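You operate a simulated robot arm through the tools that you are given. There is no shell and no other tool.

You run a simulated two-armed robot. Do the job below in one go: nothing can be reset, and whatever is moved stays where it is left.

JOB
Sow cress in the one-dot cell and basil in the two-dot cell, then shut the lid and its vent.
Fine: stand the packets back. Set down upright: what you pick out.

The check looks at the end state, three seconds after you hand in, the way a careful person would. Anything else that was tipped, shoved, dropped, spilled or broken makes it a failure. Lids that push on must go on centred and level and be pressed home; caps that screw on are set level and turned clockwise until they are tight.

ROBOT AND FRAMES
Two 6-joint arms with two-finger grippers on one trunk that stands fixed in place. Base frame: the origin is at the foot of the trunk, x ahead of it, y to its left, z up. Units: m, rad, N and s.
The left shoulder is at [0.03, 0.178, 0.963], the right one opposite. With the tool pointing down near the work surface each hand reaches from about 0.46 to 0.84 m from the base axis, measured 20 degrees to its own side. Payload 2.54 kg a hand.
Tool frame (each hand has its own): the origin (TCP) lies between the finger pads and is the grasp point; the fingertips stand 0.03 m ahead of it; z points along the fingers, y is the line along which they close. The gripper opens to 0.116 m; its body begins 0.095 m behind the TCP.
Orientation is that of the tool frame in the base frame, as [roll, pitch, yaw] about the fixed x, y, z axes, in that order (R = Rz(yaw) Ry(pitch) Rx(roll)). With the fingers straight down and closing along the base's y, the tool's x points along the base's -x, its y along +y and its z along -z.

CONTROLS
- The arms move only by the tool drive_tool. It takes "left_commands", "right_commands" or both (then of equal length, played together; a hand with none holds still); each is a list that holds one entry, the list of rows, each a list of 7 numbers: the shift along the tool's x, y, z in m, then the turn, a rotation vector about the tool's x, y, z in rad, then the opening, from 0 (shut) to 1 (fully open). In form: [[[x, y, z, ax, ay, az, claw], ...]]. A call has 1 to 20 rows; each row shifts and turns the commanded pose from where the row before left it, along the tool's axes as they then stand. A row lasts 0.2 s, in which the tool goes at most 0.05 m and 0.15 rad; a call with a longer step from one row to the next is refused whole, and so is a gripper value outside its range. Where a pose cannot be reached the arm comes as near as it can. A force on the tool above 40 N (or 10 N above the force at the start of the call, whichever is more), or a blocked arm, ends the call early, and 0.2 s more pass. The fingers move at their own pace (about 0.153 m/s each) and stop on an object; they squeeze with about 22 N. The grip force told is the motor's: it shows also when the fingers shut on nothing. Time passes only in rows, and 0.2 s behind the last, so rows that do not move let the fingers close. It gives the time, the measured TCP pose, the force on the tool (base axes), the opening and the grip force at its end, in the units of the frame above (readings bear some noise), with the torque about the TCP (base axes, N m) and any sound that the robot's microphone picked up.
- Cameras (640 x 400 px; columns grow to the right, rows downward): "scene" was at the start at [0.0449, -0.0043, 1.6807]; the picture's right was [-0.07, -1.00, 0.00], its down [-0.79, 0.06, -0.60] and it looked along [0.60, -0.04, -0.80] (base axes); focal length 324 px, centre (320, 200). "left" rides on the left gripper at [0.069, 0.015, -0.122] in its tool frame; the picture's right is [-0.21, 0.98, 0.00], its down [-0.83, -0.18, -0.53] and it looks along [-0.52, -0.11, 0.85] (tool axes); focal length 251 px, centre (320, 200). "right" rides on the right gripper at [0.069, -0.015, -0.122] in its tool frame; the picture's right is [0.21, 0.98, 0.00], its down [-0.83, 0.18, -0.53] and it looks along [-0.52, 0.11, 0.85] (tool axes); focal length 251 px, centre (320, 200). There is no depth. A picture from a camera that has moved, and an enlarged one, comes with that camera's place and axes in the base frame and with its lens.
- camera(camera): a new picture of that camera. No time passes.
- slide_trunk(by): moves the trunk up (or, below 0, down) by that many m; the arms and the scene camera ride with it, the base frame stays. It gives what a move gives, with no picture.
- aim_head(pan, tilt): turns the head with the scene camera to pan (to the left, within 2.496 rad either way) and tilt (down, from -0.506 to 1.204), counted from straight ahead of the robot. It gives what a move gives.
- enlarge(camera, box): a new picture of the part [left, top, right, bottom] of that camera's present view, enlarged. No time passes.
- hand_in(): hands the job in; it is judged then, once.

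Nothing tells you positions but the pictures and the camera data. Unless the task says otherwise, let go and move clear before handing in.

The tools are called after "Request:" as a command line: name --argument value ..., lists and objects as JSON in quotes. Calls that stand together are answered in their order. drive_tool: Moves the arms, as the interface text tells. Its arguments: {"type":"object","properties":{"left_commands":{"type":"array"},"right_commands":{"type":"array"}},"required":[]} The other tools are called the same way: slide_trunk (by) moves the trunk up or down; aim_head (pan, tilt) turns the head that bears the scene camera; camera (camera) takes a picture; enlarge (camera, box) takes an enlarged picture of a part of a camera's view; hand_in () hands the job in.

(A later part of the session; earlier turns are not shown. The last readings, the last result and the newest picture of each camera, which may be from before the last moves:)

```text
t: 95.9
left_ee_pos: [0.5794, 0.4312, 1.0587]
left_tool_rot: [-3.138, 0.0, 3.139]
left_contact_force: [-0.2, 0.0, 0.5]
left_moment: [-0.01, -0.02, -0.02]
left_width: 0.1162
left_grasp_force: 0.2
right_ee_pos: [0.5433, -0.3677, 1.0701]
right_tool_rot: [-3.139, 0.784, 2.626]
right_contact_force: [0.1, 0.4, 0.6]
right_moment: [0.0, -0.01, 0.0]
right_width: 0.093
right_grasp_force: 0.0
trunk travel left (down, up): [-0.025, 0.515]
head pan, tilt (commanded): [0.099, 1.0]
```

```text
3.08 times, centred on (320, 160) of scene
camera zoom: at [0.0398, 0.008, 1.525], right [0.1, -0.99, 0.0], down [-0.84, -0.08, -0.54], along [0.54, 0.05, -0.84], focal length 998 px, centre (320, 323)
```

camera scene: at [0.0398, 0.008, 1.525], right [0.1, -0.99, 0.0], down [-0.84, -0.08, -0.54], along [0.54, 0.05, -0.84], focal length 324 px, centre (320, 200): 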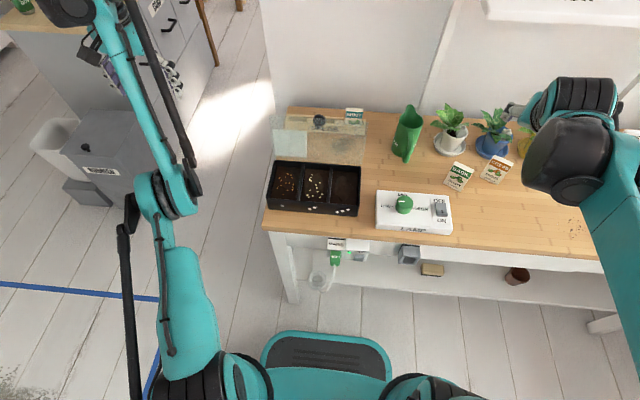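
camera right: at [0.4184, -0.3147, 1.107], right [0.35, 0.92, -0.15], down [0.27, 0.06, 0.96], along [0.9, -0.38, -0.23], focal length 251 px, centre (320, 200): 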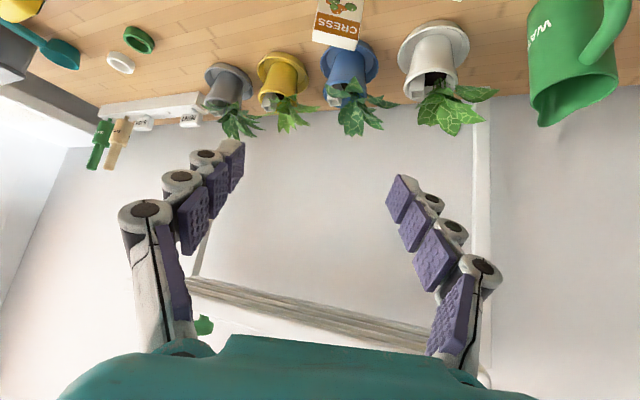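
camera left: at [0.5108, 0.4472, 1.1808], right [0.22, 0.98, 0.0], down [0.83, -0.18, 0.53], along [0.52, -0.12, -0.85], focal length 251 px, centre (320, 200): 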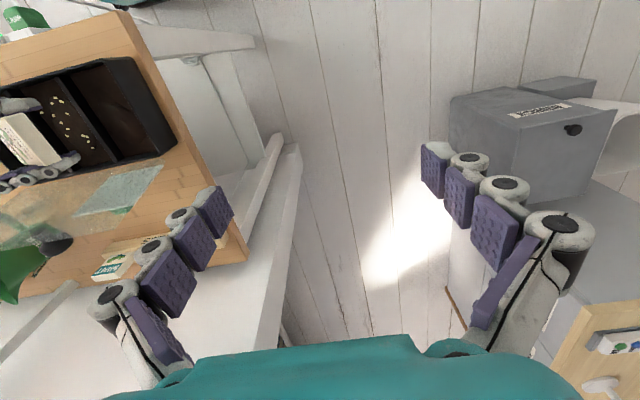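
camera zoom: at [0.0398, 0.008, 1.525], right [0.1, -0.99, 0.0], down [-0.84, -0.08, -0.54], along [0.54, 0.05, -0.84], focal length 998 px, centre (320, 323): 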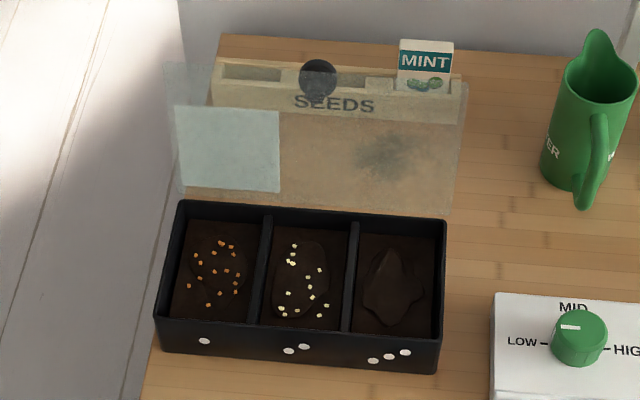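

Both packets stand upright again. Next the lid: its dark knob is near (0.652, 0.067, 0.935), so I bring the left hand above it, pointing down.

Request:
drive_tool --left_commands '[[[-0.0091, -0.0456, -0.002, 0, 0, 0, 1], [-0.0091, -0.0456, -0.002, 0, 0, 0, 1], [-0.0091, -0.0456, -0.002, 0, 0, 0, 1], [-0.0091, -0.0456, -0.002, 0, 0, 0, 1], [-0.0091, -0.0456, -0.002, 0, 0, 0, 1], [-0.0091, -0.0456, -0.002, 0, 0, 0, 0.7], [-0.0091, -0.0456, -0.002, 0, 0, 0, 0.6], [-0.0091, -0.0456, -0.002, 0, 0, 0, 0.6]]]'

Request:
camera --camera "left"

Request:
camera --camera "scene"

```text
t: 97.7
left_ee_pos: [0.6701, 0.0704, 1.0698]
left_tool_rot: [3.141, 0.0, 3.141]
left_contact_force: [-0.2, 1.3, -0.3]
left_moment: [0.0, 0.04, 0.0]
left_width: 0.0695
left_grasp_force: 0.1
left hand out of reach, approached as far as the arm can: row 1, 2, 3
right_ee_pos: [0.5439, -0.3687, 1.0681]
right_tool_rot: [3.141, 0.782, 2.626]
right_contact_force: [0.0, 0.2, -0.3]
right_moment: [0.04, 0.04, 0.03]
right_width: 0.0928
right_grasp_force: 0.1
trunk travel left (down, up): [-0.025, 0.515]
head pan, tilt (commanded): [0.099, 1.0]
```

```text
taken
camera left: at [0.6024, 0.0854, 1.1918], right [0.22, 0.98, 0.0], down [0.83, -0.18, 0.53], along [0.52, -0.12, -0.85], focal length 251 px, centre (320, 200)
```

left: 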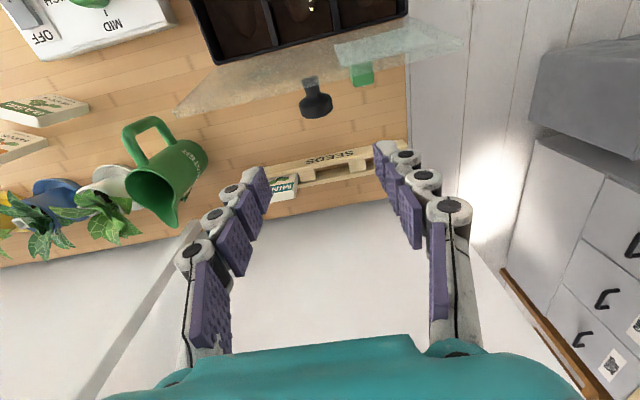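

```text
taken
camera scene: at [0.0401, 0.0066, 1.525], right [0.1, -0.99, 0.0], down [-0.84, -0.08, -0.54], along [0.54, 0.05, -0.84], focal length 324 px, centre (320, 200)
```

scene: 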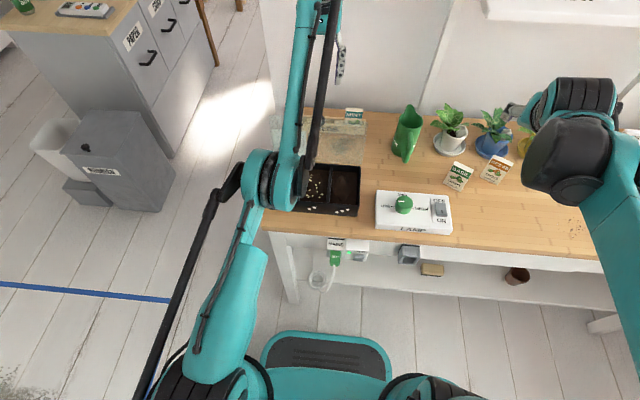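

Request:
enlarge --camera "left" --box '[260, 40, 420, 140]'

Request:
enlarge --camera "scene" --box '[270, 20, 380, 140]'

```text
4.00 times, centred on (340, 90) of left
camera zoom: at [0.6024, 0.0854, 1.1918], right [0.22, 0.98, 0.0], down [0.83, -0.18, 0.53], along [0.52, -0.12, -0.85], focal length 1006 px, centre (240, 640)
```

zoom: 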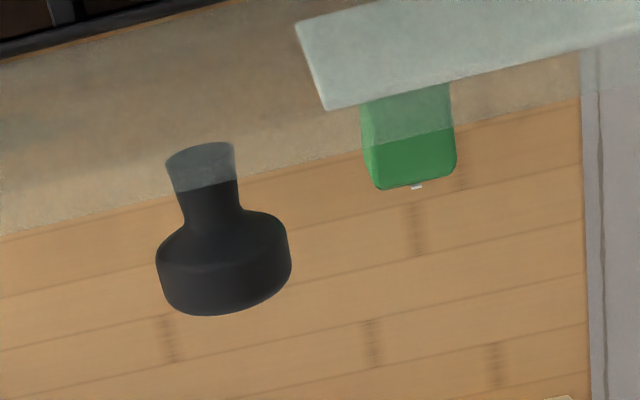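

```text
3.33 times, centred on (325, 80) of scene
camera zoom: at [0.0401, 0.0066, 1.525], right [0.1, -0.99, 0.0], down [-0.84, -0.08, -0.54], along [0.54, 0.05, -0.84], focal length 1081 px, centre (303, 600)
```

zoom: 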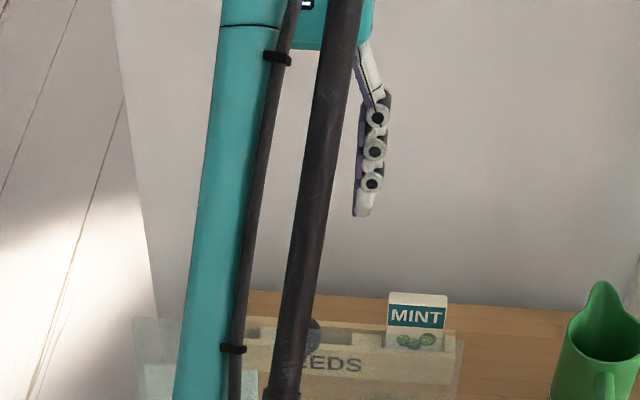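

The knob is a mushroom: head about 33 mm across, centred near (0.651, 0.070, 0.945). I lower the open left fingers around it.

Request:
drive_tool --left_commands '[[[0.0095, 0, 0, 0, 0, 0, 0.6], [0.0095, 0, 0, 0, 0, 0, 0.6], [0, 0, 0.036, 0, 0, 0, 0.6], [0, 0, 0.036, 0, 0, 0, 0.6], [0, 0, 0, 0, 0, 0, 0.6]]]'

Request:
camera --camera "left"

```text
t: 98.9
left_ee_pos: [0.6728, 0.0689, 1.0276]
left_tool_rot: [-3.14, -0.002, 3.139]
left_contact_force: [-0.7, 0.1, -0.5]
left_moment: [0.0, -0.01, 0.0]
left_width: 0.0696
left_grasp_force: 0.1
left hand out of reach, approached as far as the arm can: row 3, 4
right_ee_pos: [0.5433, -0.3676, 1.0694]
right_tool_rot: [-3.14, 0.784, 2.627]
right_contact_force: [-0.1, 0.4, 0.0]
right_moment: [0.01, 0.02, 0.02]
right_width: 0.0927
right_grasp_force: 0.1
trunk travel left (down, up): [-0.025, 0.515]
head pan, tilt (commanded): [0.099, 1.0]
```

```text
taken
camera left: at [0.6042, 0.0829, 1.15], right [0.22, 0.98, 0.0], down [0.83, -0.18, 0.53], along [0.52, -0.12, -0.85], focal length 251 px, centre (320, 200)
```

left: 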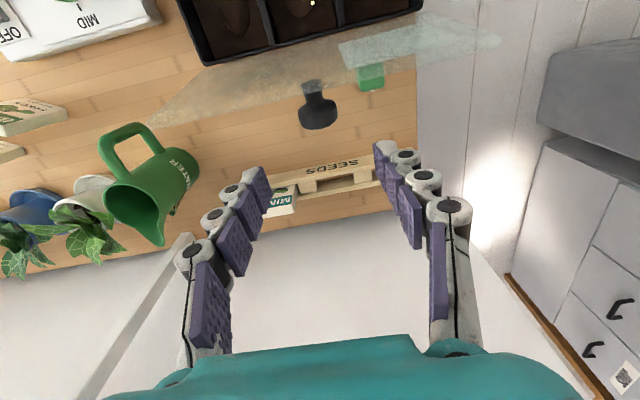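

The left arm is stuck nearly straight and cannot come lower there, while the right arm works well. I send the left hand back out to the left and will close the lid with the right hand instead.

Request:
drive_tool --left_commands '[[[0.005, 0.0, -0.035, 0, 0, 0, 0.6], [0.0095, 0.0456, -0.003, 0, 0, 0, 0.6], [0.0095, 0.0456, -0.003, 0, 0, 0, 0.6], [0.0095, 0.0456, -0.003, 0, 0, 0, 0.6], [0.0095, 0.0456, -0.003, 0, 0, 0, 0.6], [0.0095, 0.0456, -0.003, 0, 0, 0, 0.6], [0.0095, 0.0456, -0.003, 0, 0, 0, 0.6], [0.0095, 0.0456, -0.003, 0, 0, 0, 0.6], [0.0095, 0.0456, -0.003, 0, 0, 0, 0.6], [0, 0, 0, 0, 0, 0, 0.6], [0, 0, 0, 0, 0, 0, 0.6]]]' --right_commands '[[[0, 0, 0, 0, 0.131, 0, 0.8], [0, 0, 0, 0, 0.131, 0, 0.8], [0, 0, 0, 0, 0.131, 0, 0.8], [0, 0, 0, 0, 0.131, 0, 0.8], [0, 0, 0, 0, 0.131, 0, 0.8], [0, 0, 0, 0, 0.13, 0, 0.8], [0, 0, 0, 0, 0, -0.129, 0.6], [0, 0, 0, 0, 0, -0.129, 0.6], [0, 0, 0, 0, 0, -0.129, 0.6], [0, 0, 0, 0, 0, -0.129, 0.6], [0, 0, 0, 0, 0, 0, 0.6]]]'

Request:
slide_trunk --by 0.15

Request:
camera --camera "scene"

Request:
camera --camera "right"

```text
t: 101.3
left_ee_pos: [0.5889, 0.4352, 1.082]
left_tool_rot: [-3.14, -0.001, 3.14]
left_contact_force: [-0.4, -0.5, 0.4]
left_moment: [0.03, 0.01, 0.02]
left_width: 0.0694
left_grasp_force: 0.0
right_ee_pos: [0.5445, -0.3672, 1.069]
right_tool_rot: [3.14, -0.002, -3.139]
right_contact_force: [0.3, -0.1, 0.0]
right_moment: [0.0, -0.02, 0.02]
right_width: 0.0698
right_grasp_force: 0.0
trunk travel left (down, up): [-0.025, 0.515]
head pan, tilt (commanded): [0.099, 1.0]
```

```text
t: 103.1
left_ee_pos: [0.5908, 0.4354, 1.2327]
left_tool_rot: [-3.139, -0.003, 3.139]
left_contact_force: [-0.6, 0.0, -0.8]
left_moment: [-0.04, 0.03, 0.01]
left_width: 0.0694
left_grasp_force: 0.0
right_ee_pos: [0.5455, -0.3693, 1.217]
right_tool_rot: [3.142, -0.004, -3.141]
right_contact_force: [1.1, -0.2, 0.4]
right_moment: [-0.01, 0.04, 0.04]
right_width: 0.0697
right_grasp_force: 0.1
trunk travel left (down, up): [-0.175, 0.365]
head pan, tilt (commanded): [0.099, 1.0]
```

```text
taken
camera scene: at [0.0404, 0.0078, 1.6749], right [0.1, -0.99, 0.0], down [-0.84, -0.08, -0.54], along [0.54, 0.05, -0.84], focal length 324 px, centre (320, 200)
```

scene: 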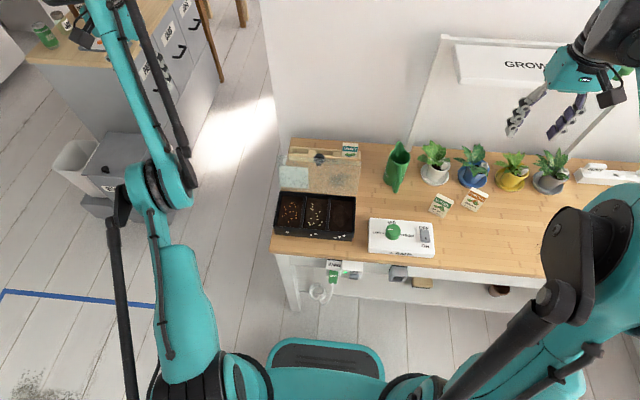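

```text
taken
camera right: at [0.4765, -0.384, 1.3394], right [-0.21, 0.98, 0.0], down [0.83, 0.18, 0.53], along [0.52, 0.12, -0.85], focal length 251 px, centre (320, 200)
```

right: 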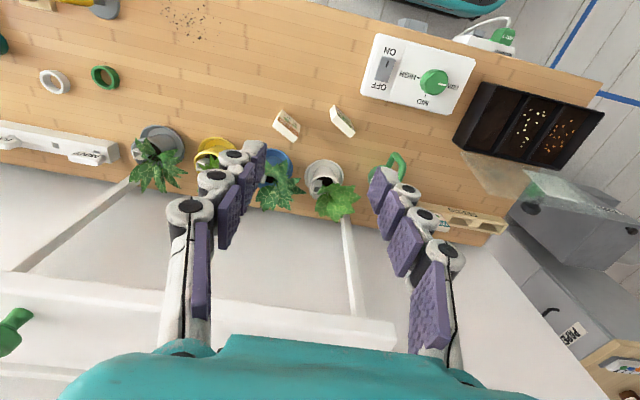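

Request:
drive_tool --right_commands '[[[-0.0096, 0.0398, 0.0106, 0, 0, 0, 0.6], [-0.0096, 0.0398, 0.0106, 0, 0, 0, 0.6], [-0.0096, 0.0398, 0.0106, 0, 0, 0, 0.6], [-0.0096, 0.0398, 0.0106, 0, 0, 0, 0.6], [-0.0096, 0.0398, 0.0106, 0, 0, 0, 0.6], [-0.0096, 0.0398, 0.0106, 0, 0, 0, 0.6], [-0.0096, 0.0398, 0.0106, 0, 0, 0, 0.6], [-0.0096, 0.0398, 0.0106, 0, 0, 0, 0.6], [-0.0096, 0.0398, 0.0106, 0, 0, 0, 0.6], [-0.0096, 0.0398, 0.0106, 0, 0, 0, 0.6], [-0.0096, 0.0398, 0.0106, 0, 0, 0, 0.6], [0, 0, 0, 0, 0, 0, 0.6]]]'

Request:
camera --camera "right"

Request:
enlarge --camera "right" --box '[220, 20, 420, 180]'

Request:
camera --camera "scene"

```text
t: 105.7
left_ee_pos: [0.5898, 0.4336, 1.2333]
left_tool_rot: [-3.14, 0.0, 3.141]
left_contact_force: [-0.4, 0.0, 0.9]
left_moment: [0.04, 0.0, 0.0]
left_width: 0.0698
left_grasp_force: 0.1
right_ee_pos: [0.6466, 0.0673, 1.1052]
right_tool_rot: [3.141, -0.002, 3.141]
right_contact_force: [0.0, 0.3, 0.2]
right_moment: [0.03, -0.02, 0.01]
right_width: 0.0693
right_grasp_force: 0.0
trunk travel left (down, up): [-0.175, 0.365]
head pan, tilt (commanded): [0.099, 1.0]
```

```text
taken
camera right: at [0.5787, 0.0515, 1.227], right [-0.21, 0.98, 0.0], down [0.83, 0.18, 0.53], along [0.52, 0.12, -0.85], focal length 251 px, centre (320, 200)
```

right: 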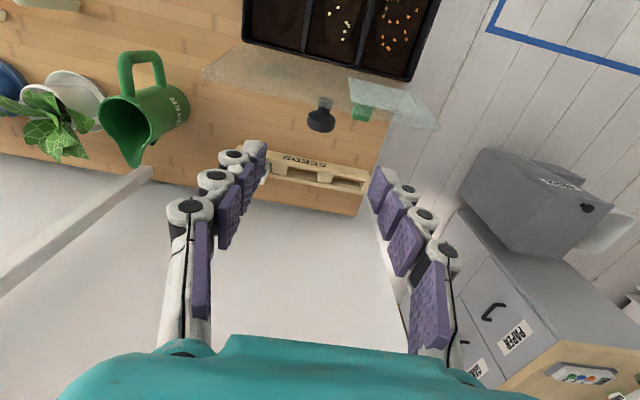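

```text
2.50 times, centred on (320, 100) of right
camera zoom: at [0.5787, 0.0515, 1.227], right [-0.21, 0.98, 0.0], down [0.83, 0.18, 0.53], along [0.52, 0.12, -0.85], focal length 629 px, centre (320, 450)
```

zoom: 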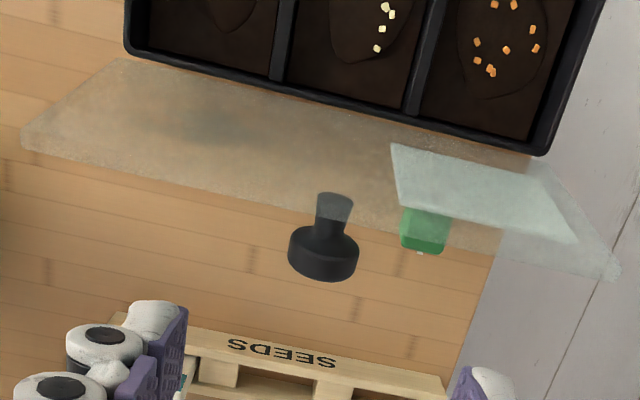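

```text
taken
camera scene: at [0.0397, 0.0068, 1.6751], right [0.1, -0.99, 0.0], down [-0.84, -0.08, -0.54], along [0.54, 0.05, -0.84], focal length 324 px, centre (320, 200)
```

scene: 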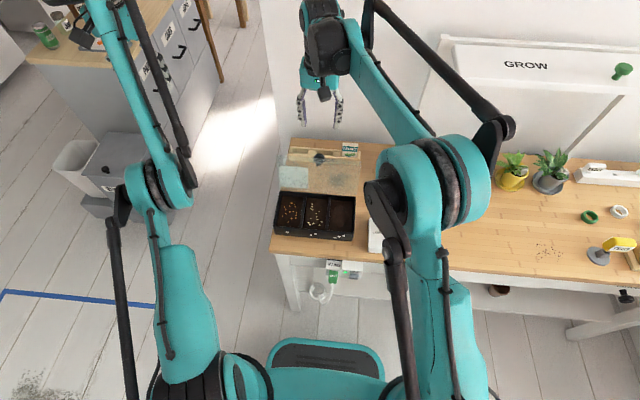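

I'll close the lid with its top edge loosely between the right fingers: the rear finger pushes it over and the front finger then holds it as it comes down. I turn the hand so the fingers close fore-and-aft and place it above the lid's edge, right of the knob.

Request:
drive_tool --right_commands '[[[-0.0, 0, 0, 0, 0, 0.1428, 0.6], [0, 0, 0, 0, 0, 0.1428, 0.6], [0, 0, 0, 0, 0, 0.1428, 0.6], [0, 0, 0, 0, 0, 0.1428, 0.6], [0, 0, 0, 0, 0, 0.1428, 0.6], [0, 0, 0, 0, 0, 0.1428, 0.6], [0, 0, 0, 0, 0, 0.1428, 0.6], [0, 0, 0, 0, 0, 0.1428, 0.6], [0, 0, 0, 0, 0, 0.1428, 0.6], [0, 0, 0, 0, 0, 0.1428, 0.6], [0, 0, 0, 0, 0, 0.1428, 0.6], [-0.0312, -0.0093, 0, 0, 0, 0, 0.6], [-0.0312, -0.0093, 0, 0, 0, 0, 0.6], [0, 0, 0, 0, 0, 0, 0.6]]]'

Request:
camera --camera "right"

Request:
camera --camera "scene"

Request:
camera --camera "left"

```text
t: 108.7
left_ee_pos: [0.5906, 0.4348, 1.2335]
left_tool_rot: [-3.141, -0.002, 3.139]
left_contact_force: [0.6, 0.4, 0.2]
left_moment: [0.0, 0.01, 0.01]
left_width: 0.0694
left_grasp_force: 0.1
right_ee_pos: [0.6327, 0.0076, 1.1032]
right_tool_rot: [-3.139, 0.001, 1.571]
right_contact_force: [-0.2, -0.4, -0.7]
right_moment: [-0.01, 0.01, -0.02]
right_width: 0.0699
right_grasp_force: 0.0
trunk travel left (down, up): [-0.175, 0.365]
head pan, tilt (commanded): [0.099, 1.0]
```

```text
taken
camera right: at [0.6183, 0.0756, 1.2249], right [0.98, 0.22, 0.0], down [0.18, -0.83, 0.53], along [0.11, -0.52, -0.85], focal length 251 px, centre (320, 200)
```

right: 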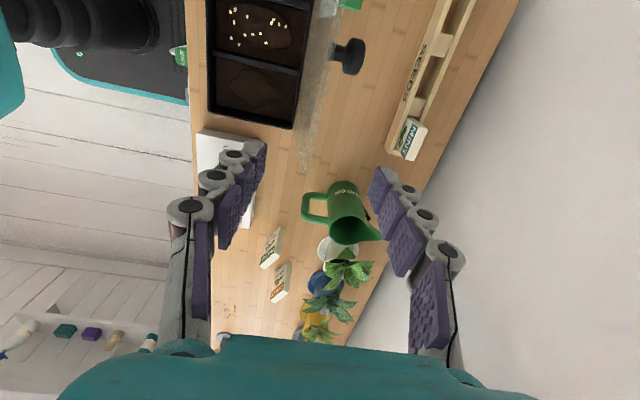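

```text
taken
camera scene: at [0.0405, 0.0085, 1.675], right [0.1, -0.99, 0.0], down [-0.84, -0.08, -0.54], along [0.54, 0.05, -0.84], focal length 324 px, centre (320, 200)
```

scene: 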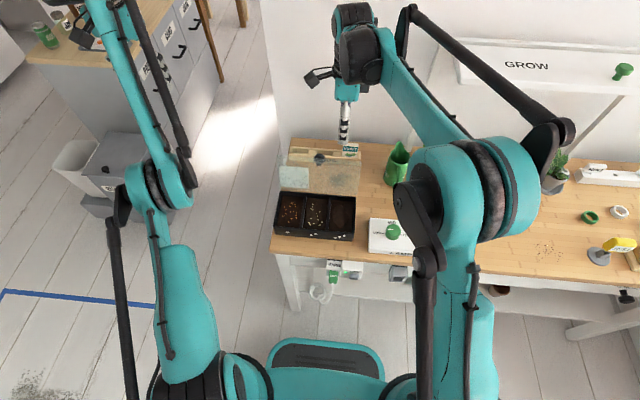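

```text
taken
camera left: at [0.522, 0.4512, 1.355], right [0.22, 0.98, 0.0], down [0.83, -0.18, 0.53], along [0.52, -0.12, -0.85], focal length 251 px, centre (320, 200)
```

left: 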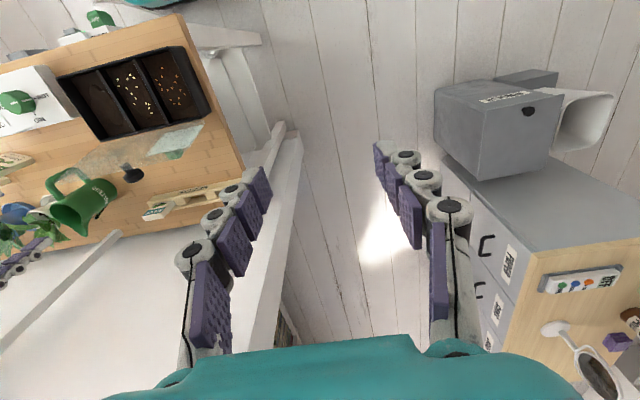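

Request:
enlarge --camera "right" --box '[240, 0, 400, 190]'

```text
2.11 times, centred on (320, 95) of right
camera zoom: at [0.6183, 0.0756, 1.2249], right [0.98, 0.22, 0.0], down [0.18, -0.83, 0.53], along [0.11, -0.52, -0.85], focal length 529 px, centre (320, 421)
```

zoom: 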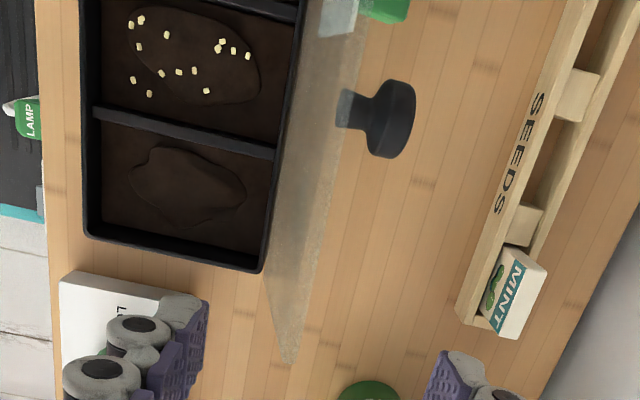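

The lid's top edge is at x≈0.628, z≈0.97, hinge at x≈0.600, z≈0.832. I lower the open fingers to straddle the edge.

Request:
drive_tool --right_commands '[[[0, 0, 0.0417, 0, 0, 0, 0.6], [0, 0, 0.0417, 0, 0, 0, 0.6], [0, 0, 0.0417, 0, 0, 0, 0.6], [0, 0, 0, 0, 0, 0, 0.6]]]'

Request:
camera --camera "right"

Request:
camera --camera "left"

Request:
enlarge --camera "scene" --box '[260, 60, 400, 250]'

```text
t: 109.7
left_ee_pos: [0.589, 0.4357, 1.2332]
left_tool_rot: [3.142, 0.001, 3.14]
left_contact_force: [-0.1, -0.4, -0.4]
left_moment: [0.04, -0.03, -0.03]
left_width: 0.0699
left_grasp_force: 0.1
right_ee_pos: [0.6322, 0.0086, 0.979]
right_tool_rot: [-3.14, 0.001, 1.571]
right_contact_force: [0.7, 0.5, 0.3]
right_moment: [-0.02, -0.01, -0.01]
right_width: 0.0695
right_grasp_force: 0.1
trunk travel left (down, up): [-0.175, 0.365]
head pan, tilt (commanded): [0.099, 1.0]
```

```text
taken
camera right: at [0.6178, 0.0779, 1.0994], right [0.98, 0.22, 0.0], down [0.18, -0.83, 0.53], along [0.11, -0.52, -0.85], focal length 251 px, centre (320, 200)
```

right: 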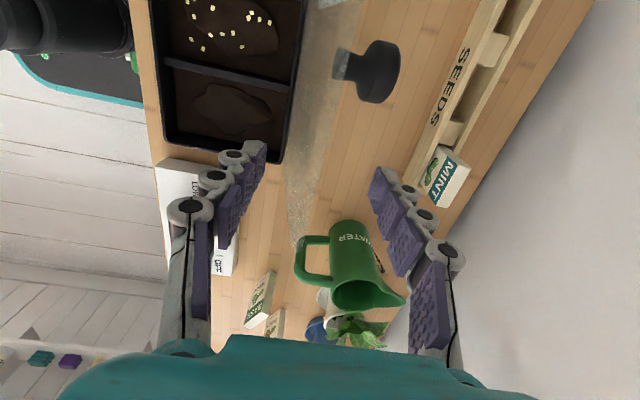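

```text
taken
camera left: at [0.5211, 0.4505, 1.3557], right [0.22, 0.98, 0.0], down [0.83, -0.18, 0.53], along [0.52, -0.12, -0.85], focal length 251 px, centre (320, 200)
```

left: 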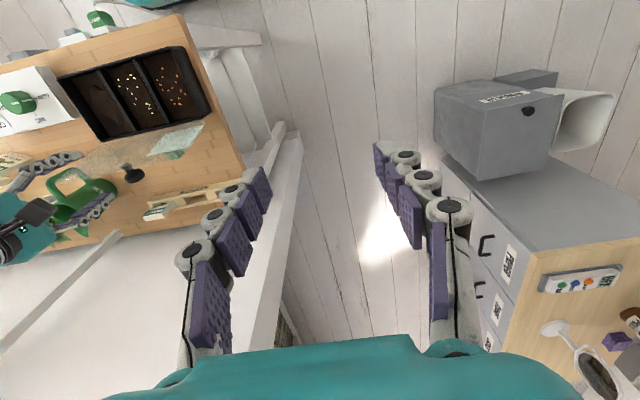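

```text
2.11 times, centred on (330, 155) of scene
camera zoom: at [0.0394, 0.0077, 1.6751], right [0.1, -0.99, 0.0], down [-0.84, -0.08, -0.54], along [0.54, 0.05, -0.84], focal length 683 px, centre (299, 295)
```

zoom: 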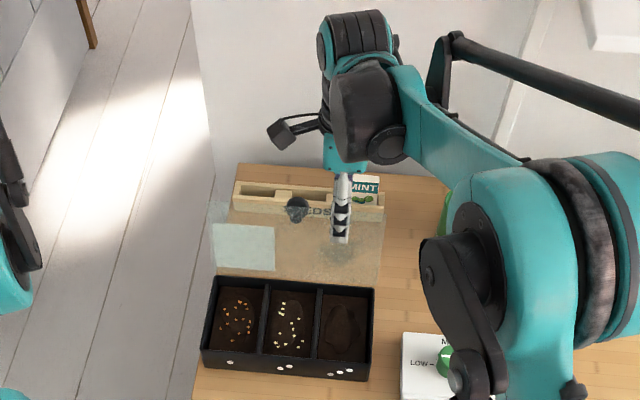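

The lid edge is between the fingers. I narrow the gap and push the lid slowly forward just past upright, watching the force.

Request:
drive_tool --right_commands '[[[0, 0, 0, 0, 0, 0, 0.35], [0, 0, 0, 0, 0, 0, 0.35], [0, -0.01, 0, 0, 0, 0, 0.35], [0, -0.01, 0, 0, 0, 0, 0.35], [0, -0.008, 0, 0, 0, 0, 0.35], [0, -0.008, 0, 0, 0, 0, 0.35], [0, -0.008, 0, 0, 0, 0, 0.35]]]'

Request:
camera --camera "right"

Request:
enlarge --camera "scene" --box '[260, 60, 400, 250]'

```text
t: 111.3
left_ee_pos: [0.5898, 0.4345, 1.2338]
left_tool_rot: [-3.14, 0.0, 3.14]
left_contact_force: [0.4, 0.7, 0.4]
left_moment: [0.0, -0.01, -0.01]
left_width: 0.0696
left_grasp_force: 0.0
right_ee_pos: [0.5882, 0.0079, 0.975]
right_tool_rot: [-3.136, 0.001, 1.571]
right_contact_force: [-0.5, -0.7, 0.4]
right_moment: [0.01, -0.01, -0.01]
right_width: 0.0408
right_grasp_force: 0.0
trunk travel left (down, up): [-0.175, 0.365]
head pan, tilt (commanded): [0.099, 1.0]
```

```text
taken
camera right: at [0.5731, 0.076, 1.0967], right [0.98, 0.22, 0.0], down [0.18, -0.83, 0.53], along [0.11, -0.52, -0.85], focal length 251 px, centre (320, 200)
```

right: 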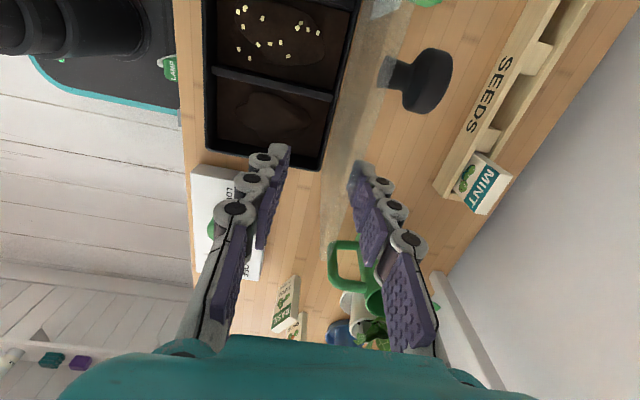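

```text
2.11 times, centred on (330, 155) of scene
camera zoom: at [0.04, 0.0078, 1.675], right [0.1, -0.99, 0.0], down [-0.84, -0.08, -0.54], along [0.54, 0.05, -0.84], focal length 683 px, centre (299, 295)
```

zoom: 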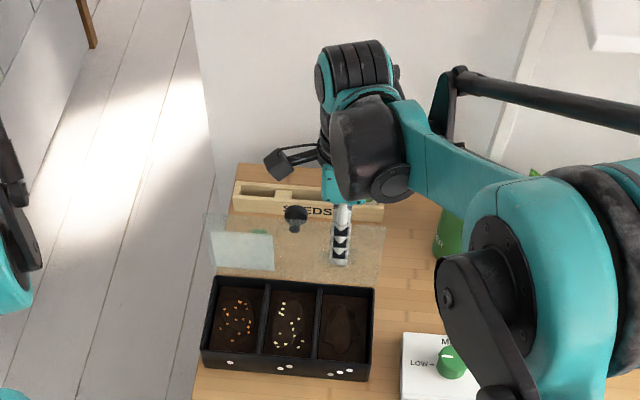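

The lid follows easily. I push on past upright.

Request:
drive_tool --right_commands '[[[0, -0.007, 0, 0, 0, 0, 0.35], [0, -0.007, 0, 0, 0, 0, 0.35], [0, -0.007, 0, 0, 0, 0, 0.35], [0, 0, 0, 0, 0, 0, 0.35]]]'

Request:
camera --camera "right"

Request:
enlarge --camera "left" --box '[0, 40, 260, 250]'

```text
t: 112.3
left_ee_pos: [0.5901, 0.4351, 1.234]
left_tool_rot: [-3.14, -0.001, 3.14]
left_contact_force: [0.2, 0.4, 0.2]
left_moment: [0.0, 0.01, 0.0]
left_width: 0.0697
left_grasp_force: 0.0
right_ee_pos: [0.5653, 0.0078, 0.9759]
right_tool_rot: [-3.139, 0.0, 1.572]
right_contact_force: [-0.6, 0.2, -0.3]
right_moment: [0.01, 0.02, -0.01]
right_width: 0.0406
right_grasp_force: 0.0
trunk travel left (down, up): [-0.175, 0.365]
head pan, tilt (commanded): [0.099, 1.0]
```

```text
taken
camera right: at [0.5509, 0.0756, 1.0972], right [0.98, 0.22, 0.0], down [0.18, -0.83, 0.53], along [0.11, -0.52, -0.85], focal length 251 px, centre (320, 200)
```

right: 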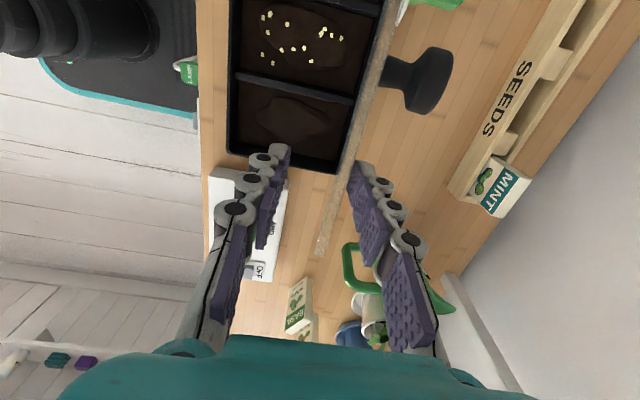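

```text
1.90 times, centred on (130, 145) of left
camera zoom: at [0.522, 0.4507, 1.3552], right [0.22, 0.98, 0.0], down [0.83, -0.18, 0.53], along [0.52, -0.12, -0.85], focal length 479 px, centre (682, 305)
```

zoom: 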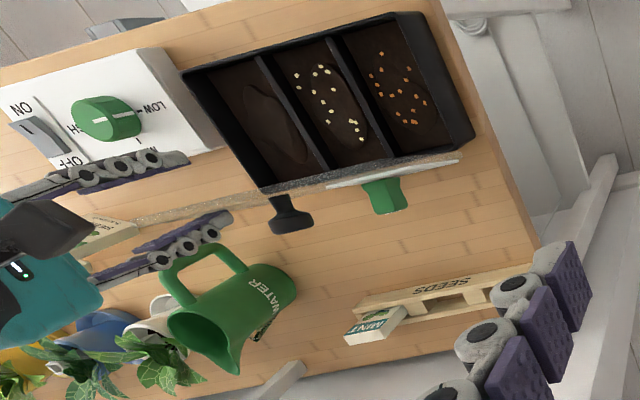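

The lid stays where it's put and follows the rear finger. I continue along its arc to about 45°.

Request:
drive_tool --right_commands '[[[0, -0.0072, 0.0005, 0, 0, 0, 0.35], [0, -0.0072, 0.0005, 0, 0, 0, 0.35], [0, -0.0072, 0.0005, 0, 0, 0, 0.35], [0, -0.0085, 0.0052, 0, 0, 0, 0.35], [0, -0.0085, 0.0053, 0, 0, 0, 0.35], [0, 0, 0, 0, 0, 0, 0.35]]]'

Request:
camera --camera "right"

Request:
enlarge --camera "left" --box '[0, 40, 260, 250]'

Request:
enlarge --camera "scene" --box '[260, 60, 400, 250]'

```text
t: 113.7
left_ee_pos: [0.59, 0.435, 1.2328]
left_tool_rot: [-3.141, -0.002, 3.14]
left_contact_force: [0.9, 0.9, 0.3]
left_moment: [-0.02, 0.01, -0.01]
left_width: 0.0695
left_grasp_force: 0.1
right_ee_pos: [0.5267, 0.0081, 0.9633]
right_tool_rot: [-3.138, 0.0, 1.572]
right_contact_force: [0.0, -0.1, 0.7]
right_moment: [0.0, -0.03, 0.0]
right_width: 0.0406
right_grasp_force: 0.0
trunk travel left (down, up): [-0.175, 0.365]
head pan, tilt (commanded): [0.099, 1.0]
```

```text
taken
camera right: at [0.5114, 0.0753, 1.0845], right [0.98, 0.22, 0.0], down [0.18, -0.83, 0.53], along [0.11, -0.52, -0.85], focal length 251 px, centre (320, 200)
```

right: 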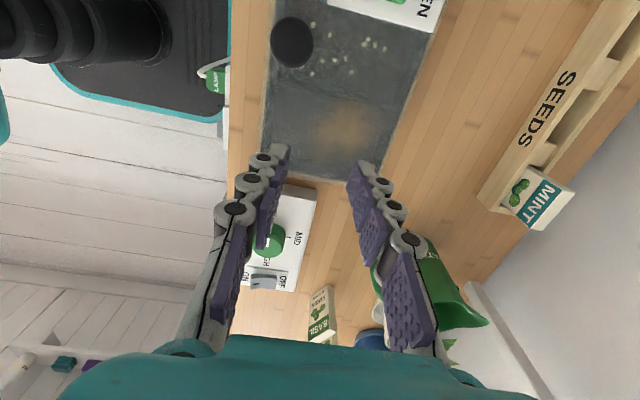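

```text
1.90 times, centred on (130, 145) of left
camera zoom: at [0.5219, 0.4507, 1.3552], right [0.22, 0.98, 0.0], down [0.83, -0.18, 0.53], along [0.52, -0.12, -0.85], focal length 479 px, centre (682, 305)
```

zoom: 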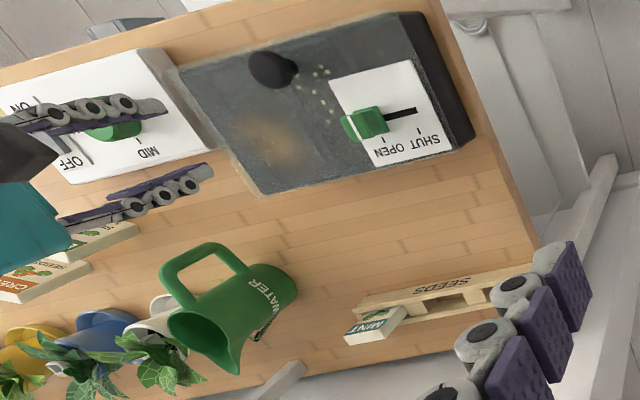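

```text
2.11 times, centred on (330, 155) of scene
camera zoom: at [0.0404, 0.0079, 1.675], right [0.1, -0.99, 0.0], down [-0.84, -0.08, -0.54], along [0.54, 0.05, -0.84], focal length 683 px, centre (299, 295)
```

zoom: 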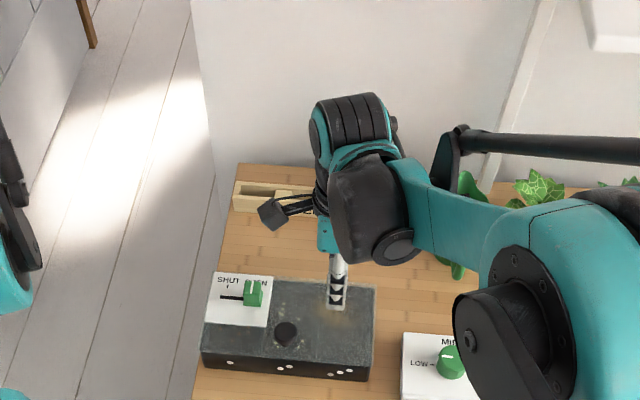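

The lid went down and now lies flat on the tray. I raise the hand a little and inspect the lid's fit and the vent slider.

Request:
drive_tool --right_commands '[[[0, 0, -0.04, 0, 0, 0, 0.35], [0, 0, -0.04, 0, 0, 0, 0.35], [0, 0, 0, 0, 0, 0, 0.35]]]'

Request:
enlarge --camera "left" --box '[80, 40, 270, 160]'

Request:
enlarge --camera "scene" --box '[265, 170, 365, 260]'

Request:
camera --camera "right"

```text
t: 114.5
left_ee_pos: [0.5907, 0.4349, 1.2328]
left_tool_rot: [-3.142, -0.003, -3.142]
left_contact_force: [-0.6, 0.0, -0.8]
left_moment: [-0.04, 0.01, 0.0]
left_width: 0.0694
left_grasp_force: 0.0
right_ee_pos: [0.527, 0.008, 1.0441]
right_tool_rot: [-3.138, 0.0, 1.571]
right_contact_force: [0.9, -0.3, 0.0]
right_moment: [0.0, 0.03, -0.02]
right_width: 0.0404
right_grasp_force: 0.2
trunk travel left (down, up): [-0.175, 0.365]
head pan, tilt (commanded): [0.099, 1.0]
```

```text
3.33 times, centred on (175, 100) of left
camera zoom: at [0.522, 0.4506, 1.3551], right [0.22, 0.98, 0.0], down [0.83, -0.18, 0.53], along [0.52, -0.12, -0.85], focal length 838 px, centre (803, 533)
```

zoom: 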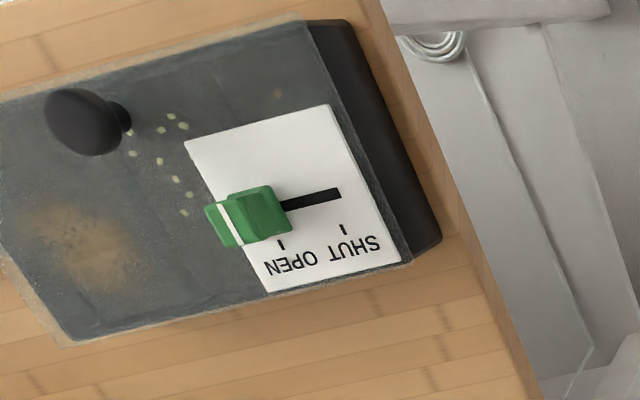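

```text
4.44 times, centred on (315, 215) of scene
camera zoom: at [0.0404, 0.0079, 1.675], right [0.1, -0.99, 0.0], down [-0.84, -0.08, -0.54], along [0.54, 0.05, -0.84], focal length 1442 px, centre (342, 133)
```

zoom: 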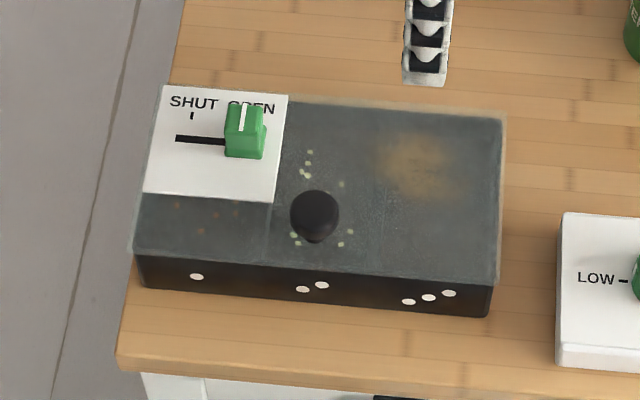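

```text
taken
camera right: at [0.5131, 0.0763, 1.166], right [0.98, 0.22, 0.0], down [0.18, -0.83, 0.53], along [0.11, -0.52, -0.85], focal length 251 px, centre (320, 200)
```

right: 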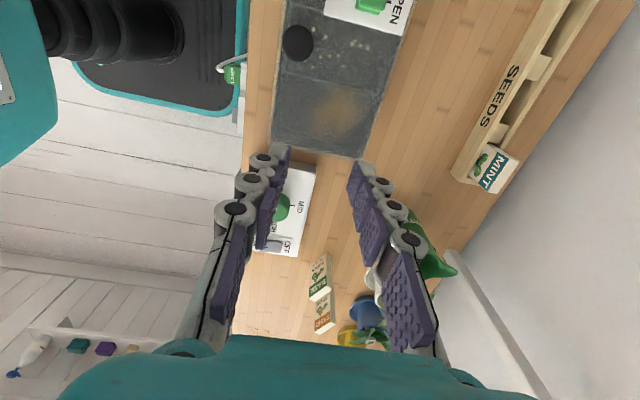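

The lid lies flush. The vent slider (green block) is at about (0.556, 0.121), with OPEN at y≈0.124 and SHUT at y≈0.163. I bring the right hand above it.

Request:
drive_tool --right_commands '[[[0.0377, 0.0097, 0.01, 0, 0, 0, 0.6], [0.0377, 0.0097, 0.01, 0, 0, 0, 0.6], [0.0377, 0.0097, 0.01, 0, 0, 0, 0.6], [0, 0, 0.04, 0, 0, 0, 0.6], [0, 0, 0, 0, 0, 0, 0.6]]]'

Request:
camera --camera "right"

Request:
enlarge --camera "left" --box '[80, 20, 270, 160]'

Request:
enlarge --camera "scene" --box '[255, 140, 375, 260]'

```text
t: 115.7
left_ee_pos: [0.591, 0.435, 1.2336]
left_tool_rot: [-3.142, 0.0, 3.139]
left_contact_force: [0.0, 0.5, -0.6]
left_moment: [0.01, -0.03, 0.04]
left_width: 0.0695
left_grasp_force: 0.0
right_ee_pos: [0.5545, 0.1223, 0.975]
right_tool_rot: [-3.139, -0.001, 1.572]
right_contact_force: [0.3, 0.5, 0.2]
right_moment: [0.03, -0.01, -0.02]
right_width: 0.0696
right_grasp_force: 0.1
trunk travel left (down, up): [-0.175, 0.365]
head pan, tilt (commanded): [0.099, 1.0]
```

```text
taken
camera right: at [0.5398, 0.1916, 1.0976], right [0.98, 0.22, 0.0], down [0.18, -0.83, 0.53], along [0.11, -0.52, -0.85], focal length 251 px, centre (320, 200)
```

right: 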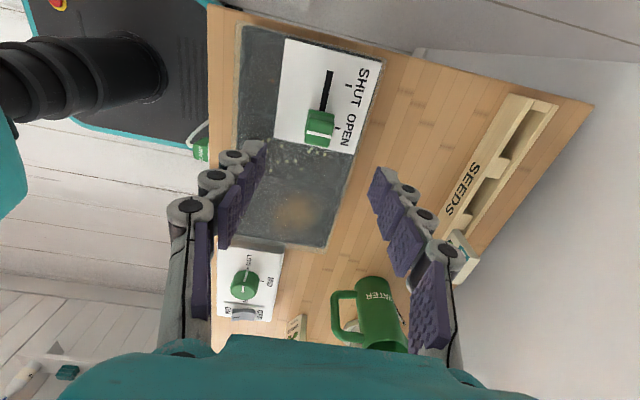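

```text
2.86 times, centred on (175, 90) of left
camera zoom: at [0.5213, 0.4511, 1.3554], right [0.22, 0.98, 0.0], down [0.83, -0.18, 0.53], along [0.52, -0.12, -0.85], focal length 718 px, centre (734, 514)
```

zoom: 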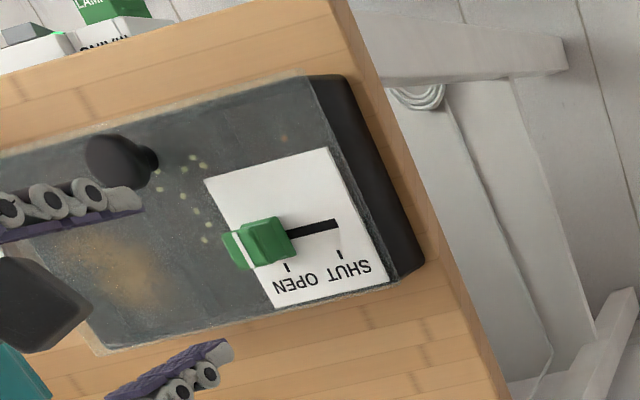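

```text
3.33 times, centred on (315, 200) of scene
camera zoom: at [0.0397, 0.0083, 1.675], right [0.1, -0.99, 0.0], down [-0.84, -0.08, -0.54], along [0.54, 0.05, -0.84], focal length 1081 px, centre (337, 200)
```

zoom: 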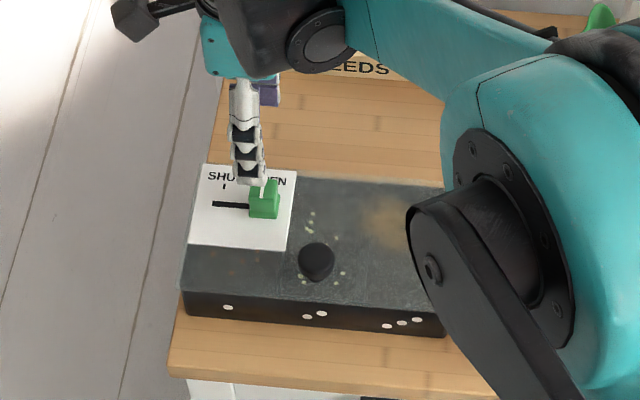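

The hand is centred over the slider. I lower the fingertips to just above the plate, on either side of the block.

Request:
drive_tool --right_commands '[[[0, 0, 0.0325, 0, 0, 0, 0.6], [0, 0, 0.0325, 0, 0, 0, 0.6], [0, 0, 0.0315, 0, 0, 0, 0.6], [0, 0, 0, 0, 0, 0, 0.6]]]'

Request:
camera --camera "right"

Request:
enlarge --camera "left" --box '[80, 20, 270, 160]'

```text
t: 116.7
left_ee_pos: [0.5908, 0.4354, 1.2325]
left_tool_rot: [-3.141, 0.0, 3.14]
left_contact_force: [-1.2, -0.1, 0.5]
left_moment: [-0.01, -0.02, -0.02]
left_width: 0.0696
left_grasp_force: 0.0
right_ee_pos: [0.5539, 0.1224, 0.8767]
right_tool_rot: [-3.14, -0.001, 1.572]
right_contact_force: [-0.2, -0.1, -0.5]
right_moment: [-0.01, -0.04, 0.03]
right_width: 0.0698
right_grasp_force: 0.1
trunk travel left (down, up): [-0.175, 0.365]
head pan, tilt (commanded): [0.099, 1.0]
```

```text
taken
camera right: at [0.5395, 0.1903, 0.998], right [0.98, 0.22, 0.0], down [0.18, -0.83, 0.53], along [0.11, -0.52, -0.85], focal length 251 px, centre (320, 200)
```

right: 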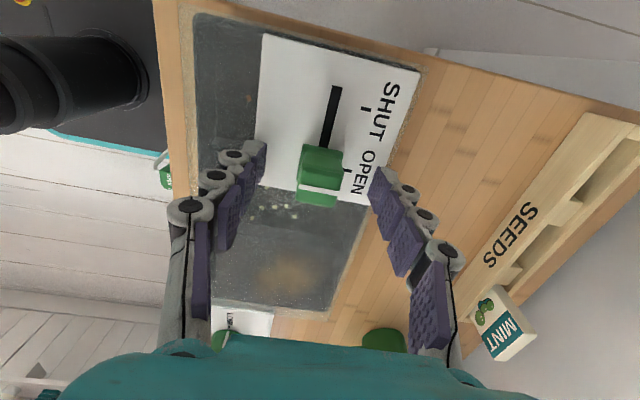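

```text
2.86 times, centred on (175, 90) of left
camera zoom: at [0.5214, 0.4505, 1.3555], right [0.22, 0.98, 0.0], down [0.83, -0.18, 0.53], along [0.52, -0.12, -0.85], focal length 718 px, centre (734, 514)
```

zoom: 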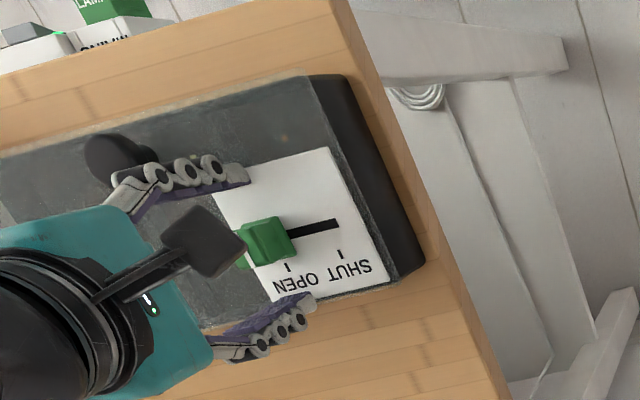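

Fingers flank the slider. I grip it and slide it gently left toward SHUT.

Request:
drive_tool --right_commands '[[[0.003, 0, 0, 0, 0, 0, 0.4], [0, 0, 0, 0, 0, 0, 0], [0, 0, 0, 0, 0, 0, 0], [0, 0, 0, 0, 0, 0, 0]]]'

Request:
drive_tool --right_commands '[[[0.006, 0, 0, 0, 0, 0, 0], [0.006, 0, 0, 0, 0, 0, 0], [0.006, 0, 0, 0, 0, 0, 0], [0.006, 0, 0, 0, 0, 0, 0], [0.006, 0, 0, 0, 0, 0, 0], [0, 0, 0, 0, 0, 0, 0]]]'

Request:
camera --camera "right"

Request:
enlarge --camera "left" --box '[80, 20, 270, 160]'

```text
t: 117.7
left_ee_pos: [0.5891, 0.4347, 1.233]
left_tool_rot: [-3.141, 0.0, 3.14]
left_contact_force: [-0.1, -0.2, -0.3]
left_moment: [-0.03, 0.01, 0.02]
left_width: 0.0695
left_grasp_force: 0.1
right_ee_pos: [0.553, 0.1244, 0.8768]
right_tool_rot: [-3.138, 0.001, 1.572]
right_contact_force: [-11.5, -0.4, -4.9]
right_moment: [-0.05, 0.7, -0.02]
right_width: 0.0246
right_grasp_force: 45.4
trunk travel left (down, up): [-0.175, 0.365]
head pan, tilt (commanded): [0.099, 1.0]
```

```text
t: 119.1
left_ee_pos: [0.588, 0.4364, 1.2343]
left_tool_rot: [3.141, 0.0, 3.141]
left_contact_force: [1.0, -0.6, 0.4]
left_moment: [0.05, 0.01, 0.0]
left_width: 0.0694
left_grasp_force: 0.1
right_ee_pos: [0.5529, 0.1552, 0.8783]
right_tool_rot: [3.141, 0.001, 1.574]
right_contact_force: [-23.5, -0.1, 11.0]
right_moment: [0.01, 0.4, -0.06]
right_width: 0.0248
right_grasp_force: 44.9
trunk travel left (down, up): [-0.175, 0.365]
head pan, tilt (commanded): [0.099, 1.0]
```

```text
taken
camera right: at [0.5388, 0.2233, 1.0005], right [0.98, 0.22, 0.0], down [0.18, -0.83, 0.53], along [0.11, -0.52, -0.85], focal length 251 px, centre (320, 200)
```

right: 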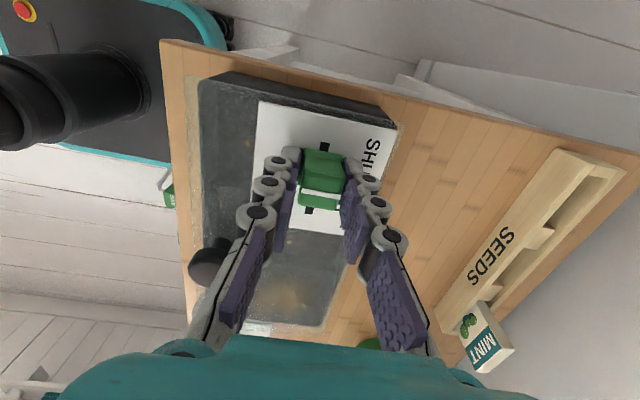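

```text
2.86 times, centred on (175, 90) of left
camera zoom: at [0.5182, 0.4505, 1.3569], right [0.22, 0.98, 0.0], down [0.82, -0.18, 0.54], along [0.52, -0.12, -0.84], focal length 718 px, centre (734, 514)
```

zoom: 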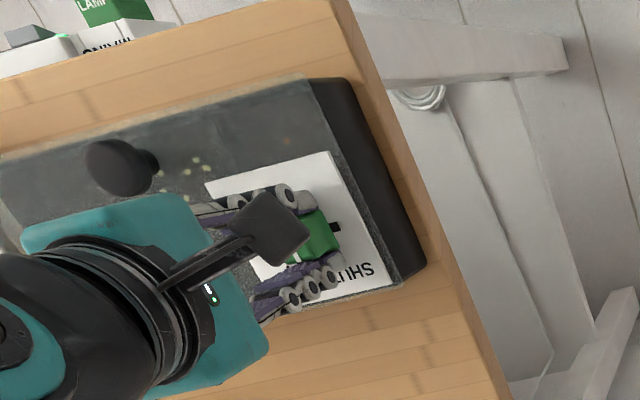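

The slider is moving with the fingers, with some sideways load. I ease 2.5 mm sideways to unload it and continue the last millimetres to the stop.

Request:
drive_tool --right_commands '[[[0, -0.0025, 0, 0, 0, 0, 0], [0.004, 0, 0, 0, 0, 0, 0], [0.003, 0, 0, 0, 0, 0, 0]]]'

Request:
enlarge --camera "left" --box '[80, 20, 270, 160]'

Request:
enlarge --camera "right" --box '[220, 80, 420, 240]'

```text
t: 119.9
left_ee_pos: [0.5913, 0.4349, 1.2346]
left_tool_rot: [-3.14, -0.001, 3.14]
left_contact_force: [-0.5, -0.6, 0.4]
left_moment: [0.0, 0.01, 0.03]
left_width: 0.0697
left_grasp_force: 0.0
right_ee_pos: [0.5539, 0.1612, 0.878]
right_tool_rot: [3.141, -0.001, 1.571]
right_contact_force: [-6.2, 1.5, -0.8]
right_moment: [-0.1, 0.24, -0.08]
right_width: 0.0248
right_grasp_force: 45.0
trunk travel left (down, up): [-0.175, 0.365]
head pan, tilt (commanded): [0.099, 1.0]
```

```text
2.86 times, centred on (175, 90) of left
camera zoom: at [0.5213, 0.4508, 1.3555], right [0.22, 0.98, 0.0], down [0.83, -0.18, 0.53], along [0.52, -0.12, -0.85], focal length 718 px, centre (734, 514)
```

zoom: 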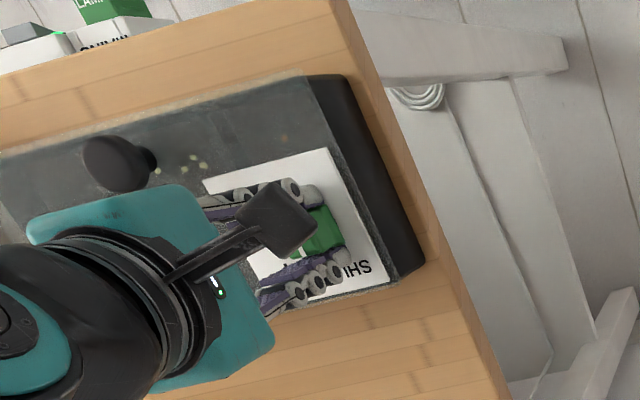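

```text
2.50 times, centred on (320, 160) of right
camera zoom: at [0.5386, 0.2291, 0.9999], right [0.98, 0.21, 0.0], down [0.18, -0.83, 0.53], along [0.11, -0.52, -0.85], focal length 629 px, centre (320, 300)
```

zoom: 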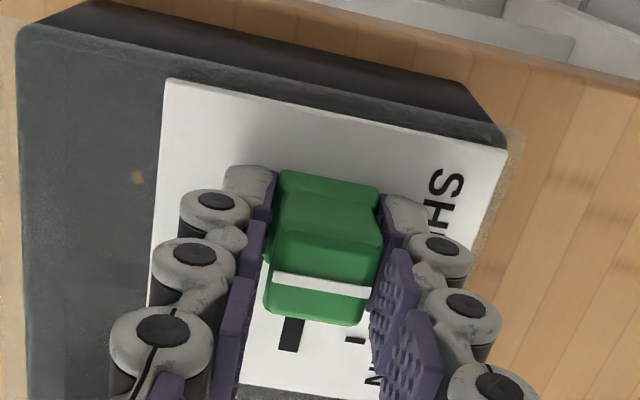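

Request:
drive_tool --right_commands '[[[0.002, -0.0005, 0, 0, 0, 0, 0], [0.002, 0, 0, 0, 0, 0, 0], [0, 0, 0, 0, 0, 0, 0]]]'

Request:
enlarge --camera "right" --box '[220, 80, 420, 240]'

```text
t: 120.7
left_ee_pos: [0.5902, 0.4343, 1.2337]
left_tool_rot: [-3.14, 0.0, 3.14]
left_contact_force: [0.2, 1.0, 0.5]
left_moment: [-0.01, 0.02, 0.02]
left_width: 0.0695
left_grasp_force: 0.0
right_ee_pos: [0.553, 0.1644, 0.877]
right_tool_rot: [-3.138, 0.001, 1.571]
right_contact_force: [-3.2, 0.2, 9.1]
right_moment: [0.01, -0.35, 0.0]
right_width: 0.0249
right_grasp_force: 44.9
trunk travel left (down, up): [-0.175, 0.365]
head pan, tilt (commanded): [0.099, 1.0]
```

```text
2.50 times, centred on (320, 160) of right
camera zoom: at [0.5385, 0.2329, 0.9993], right [0.98, 0.22, 0.0], down [0.18, -0.83, 0.53], along [0.11, -0.52, -0.85], focal length 629 px, centre (320, 300)
```

zoom: 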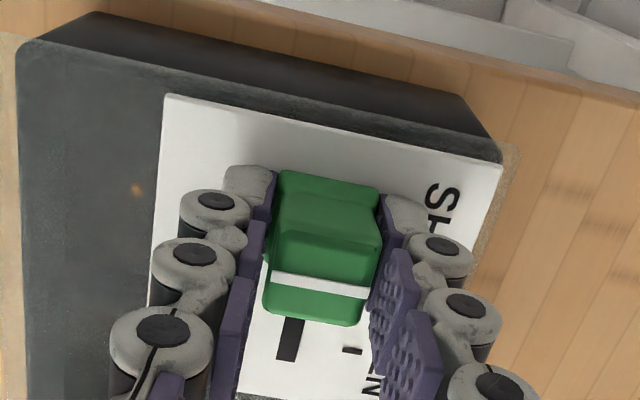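

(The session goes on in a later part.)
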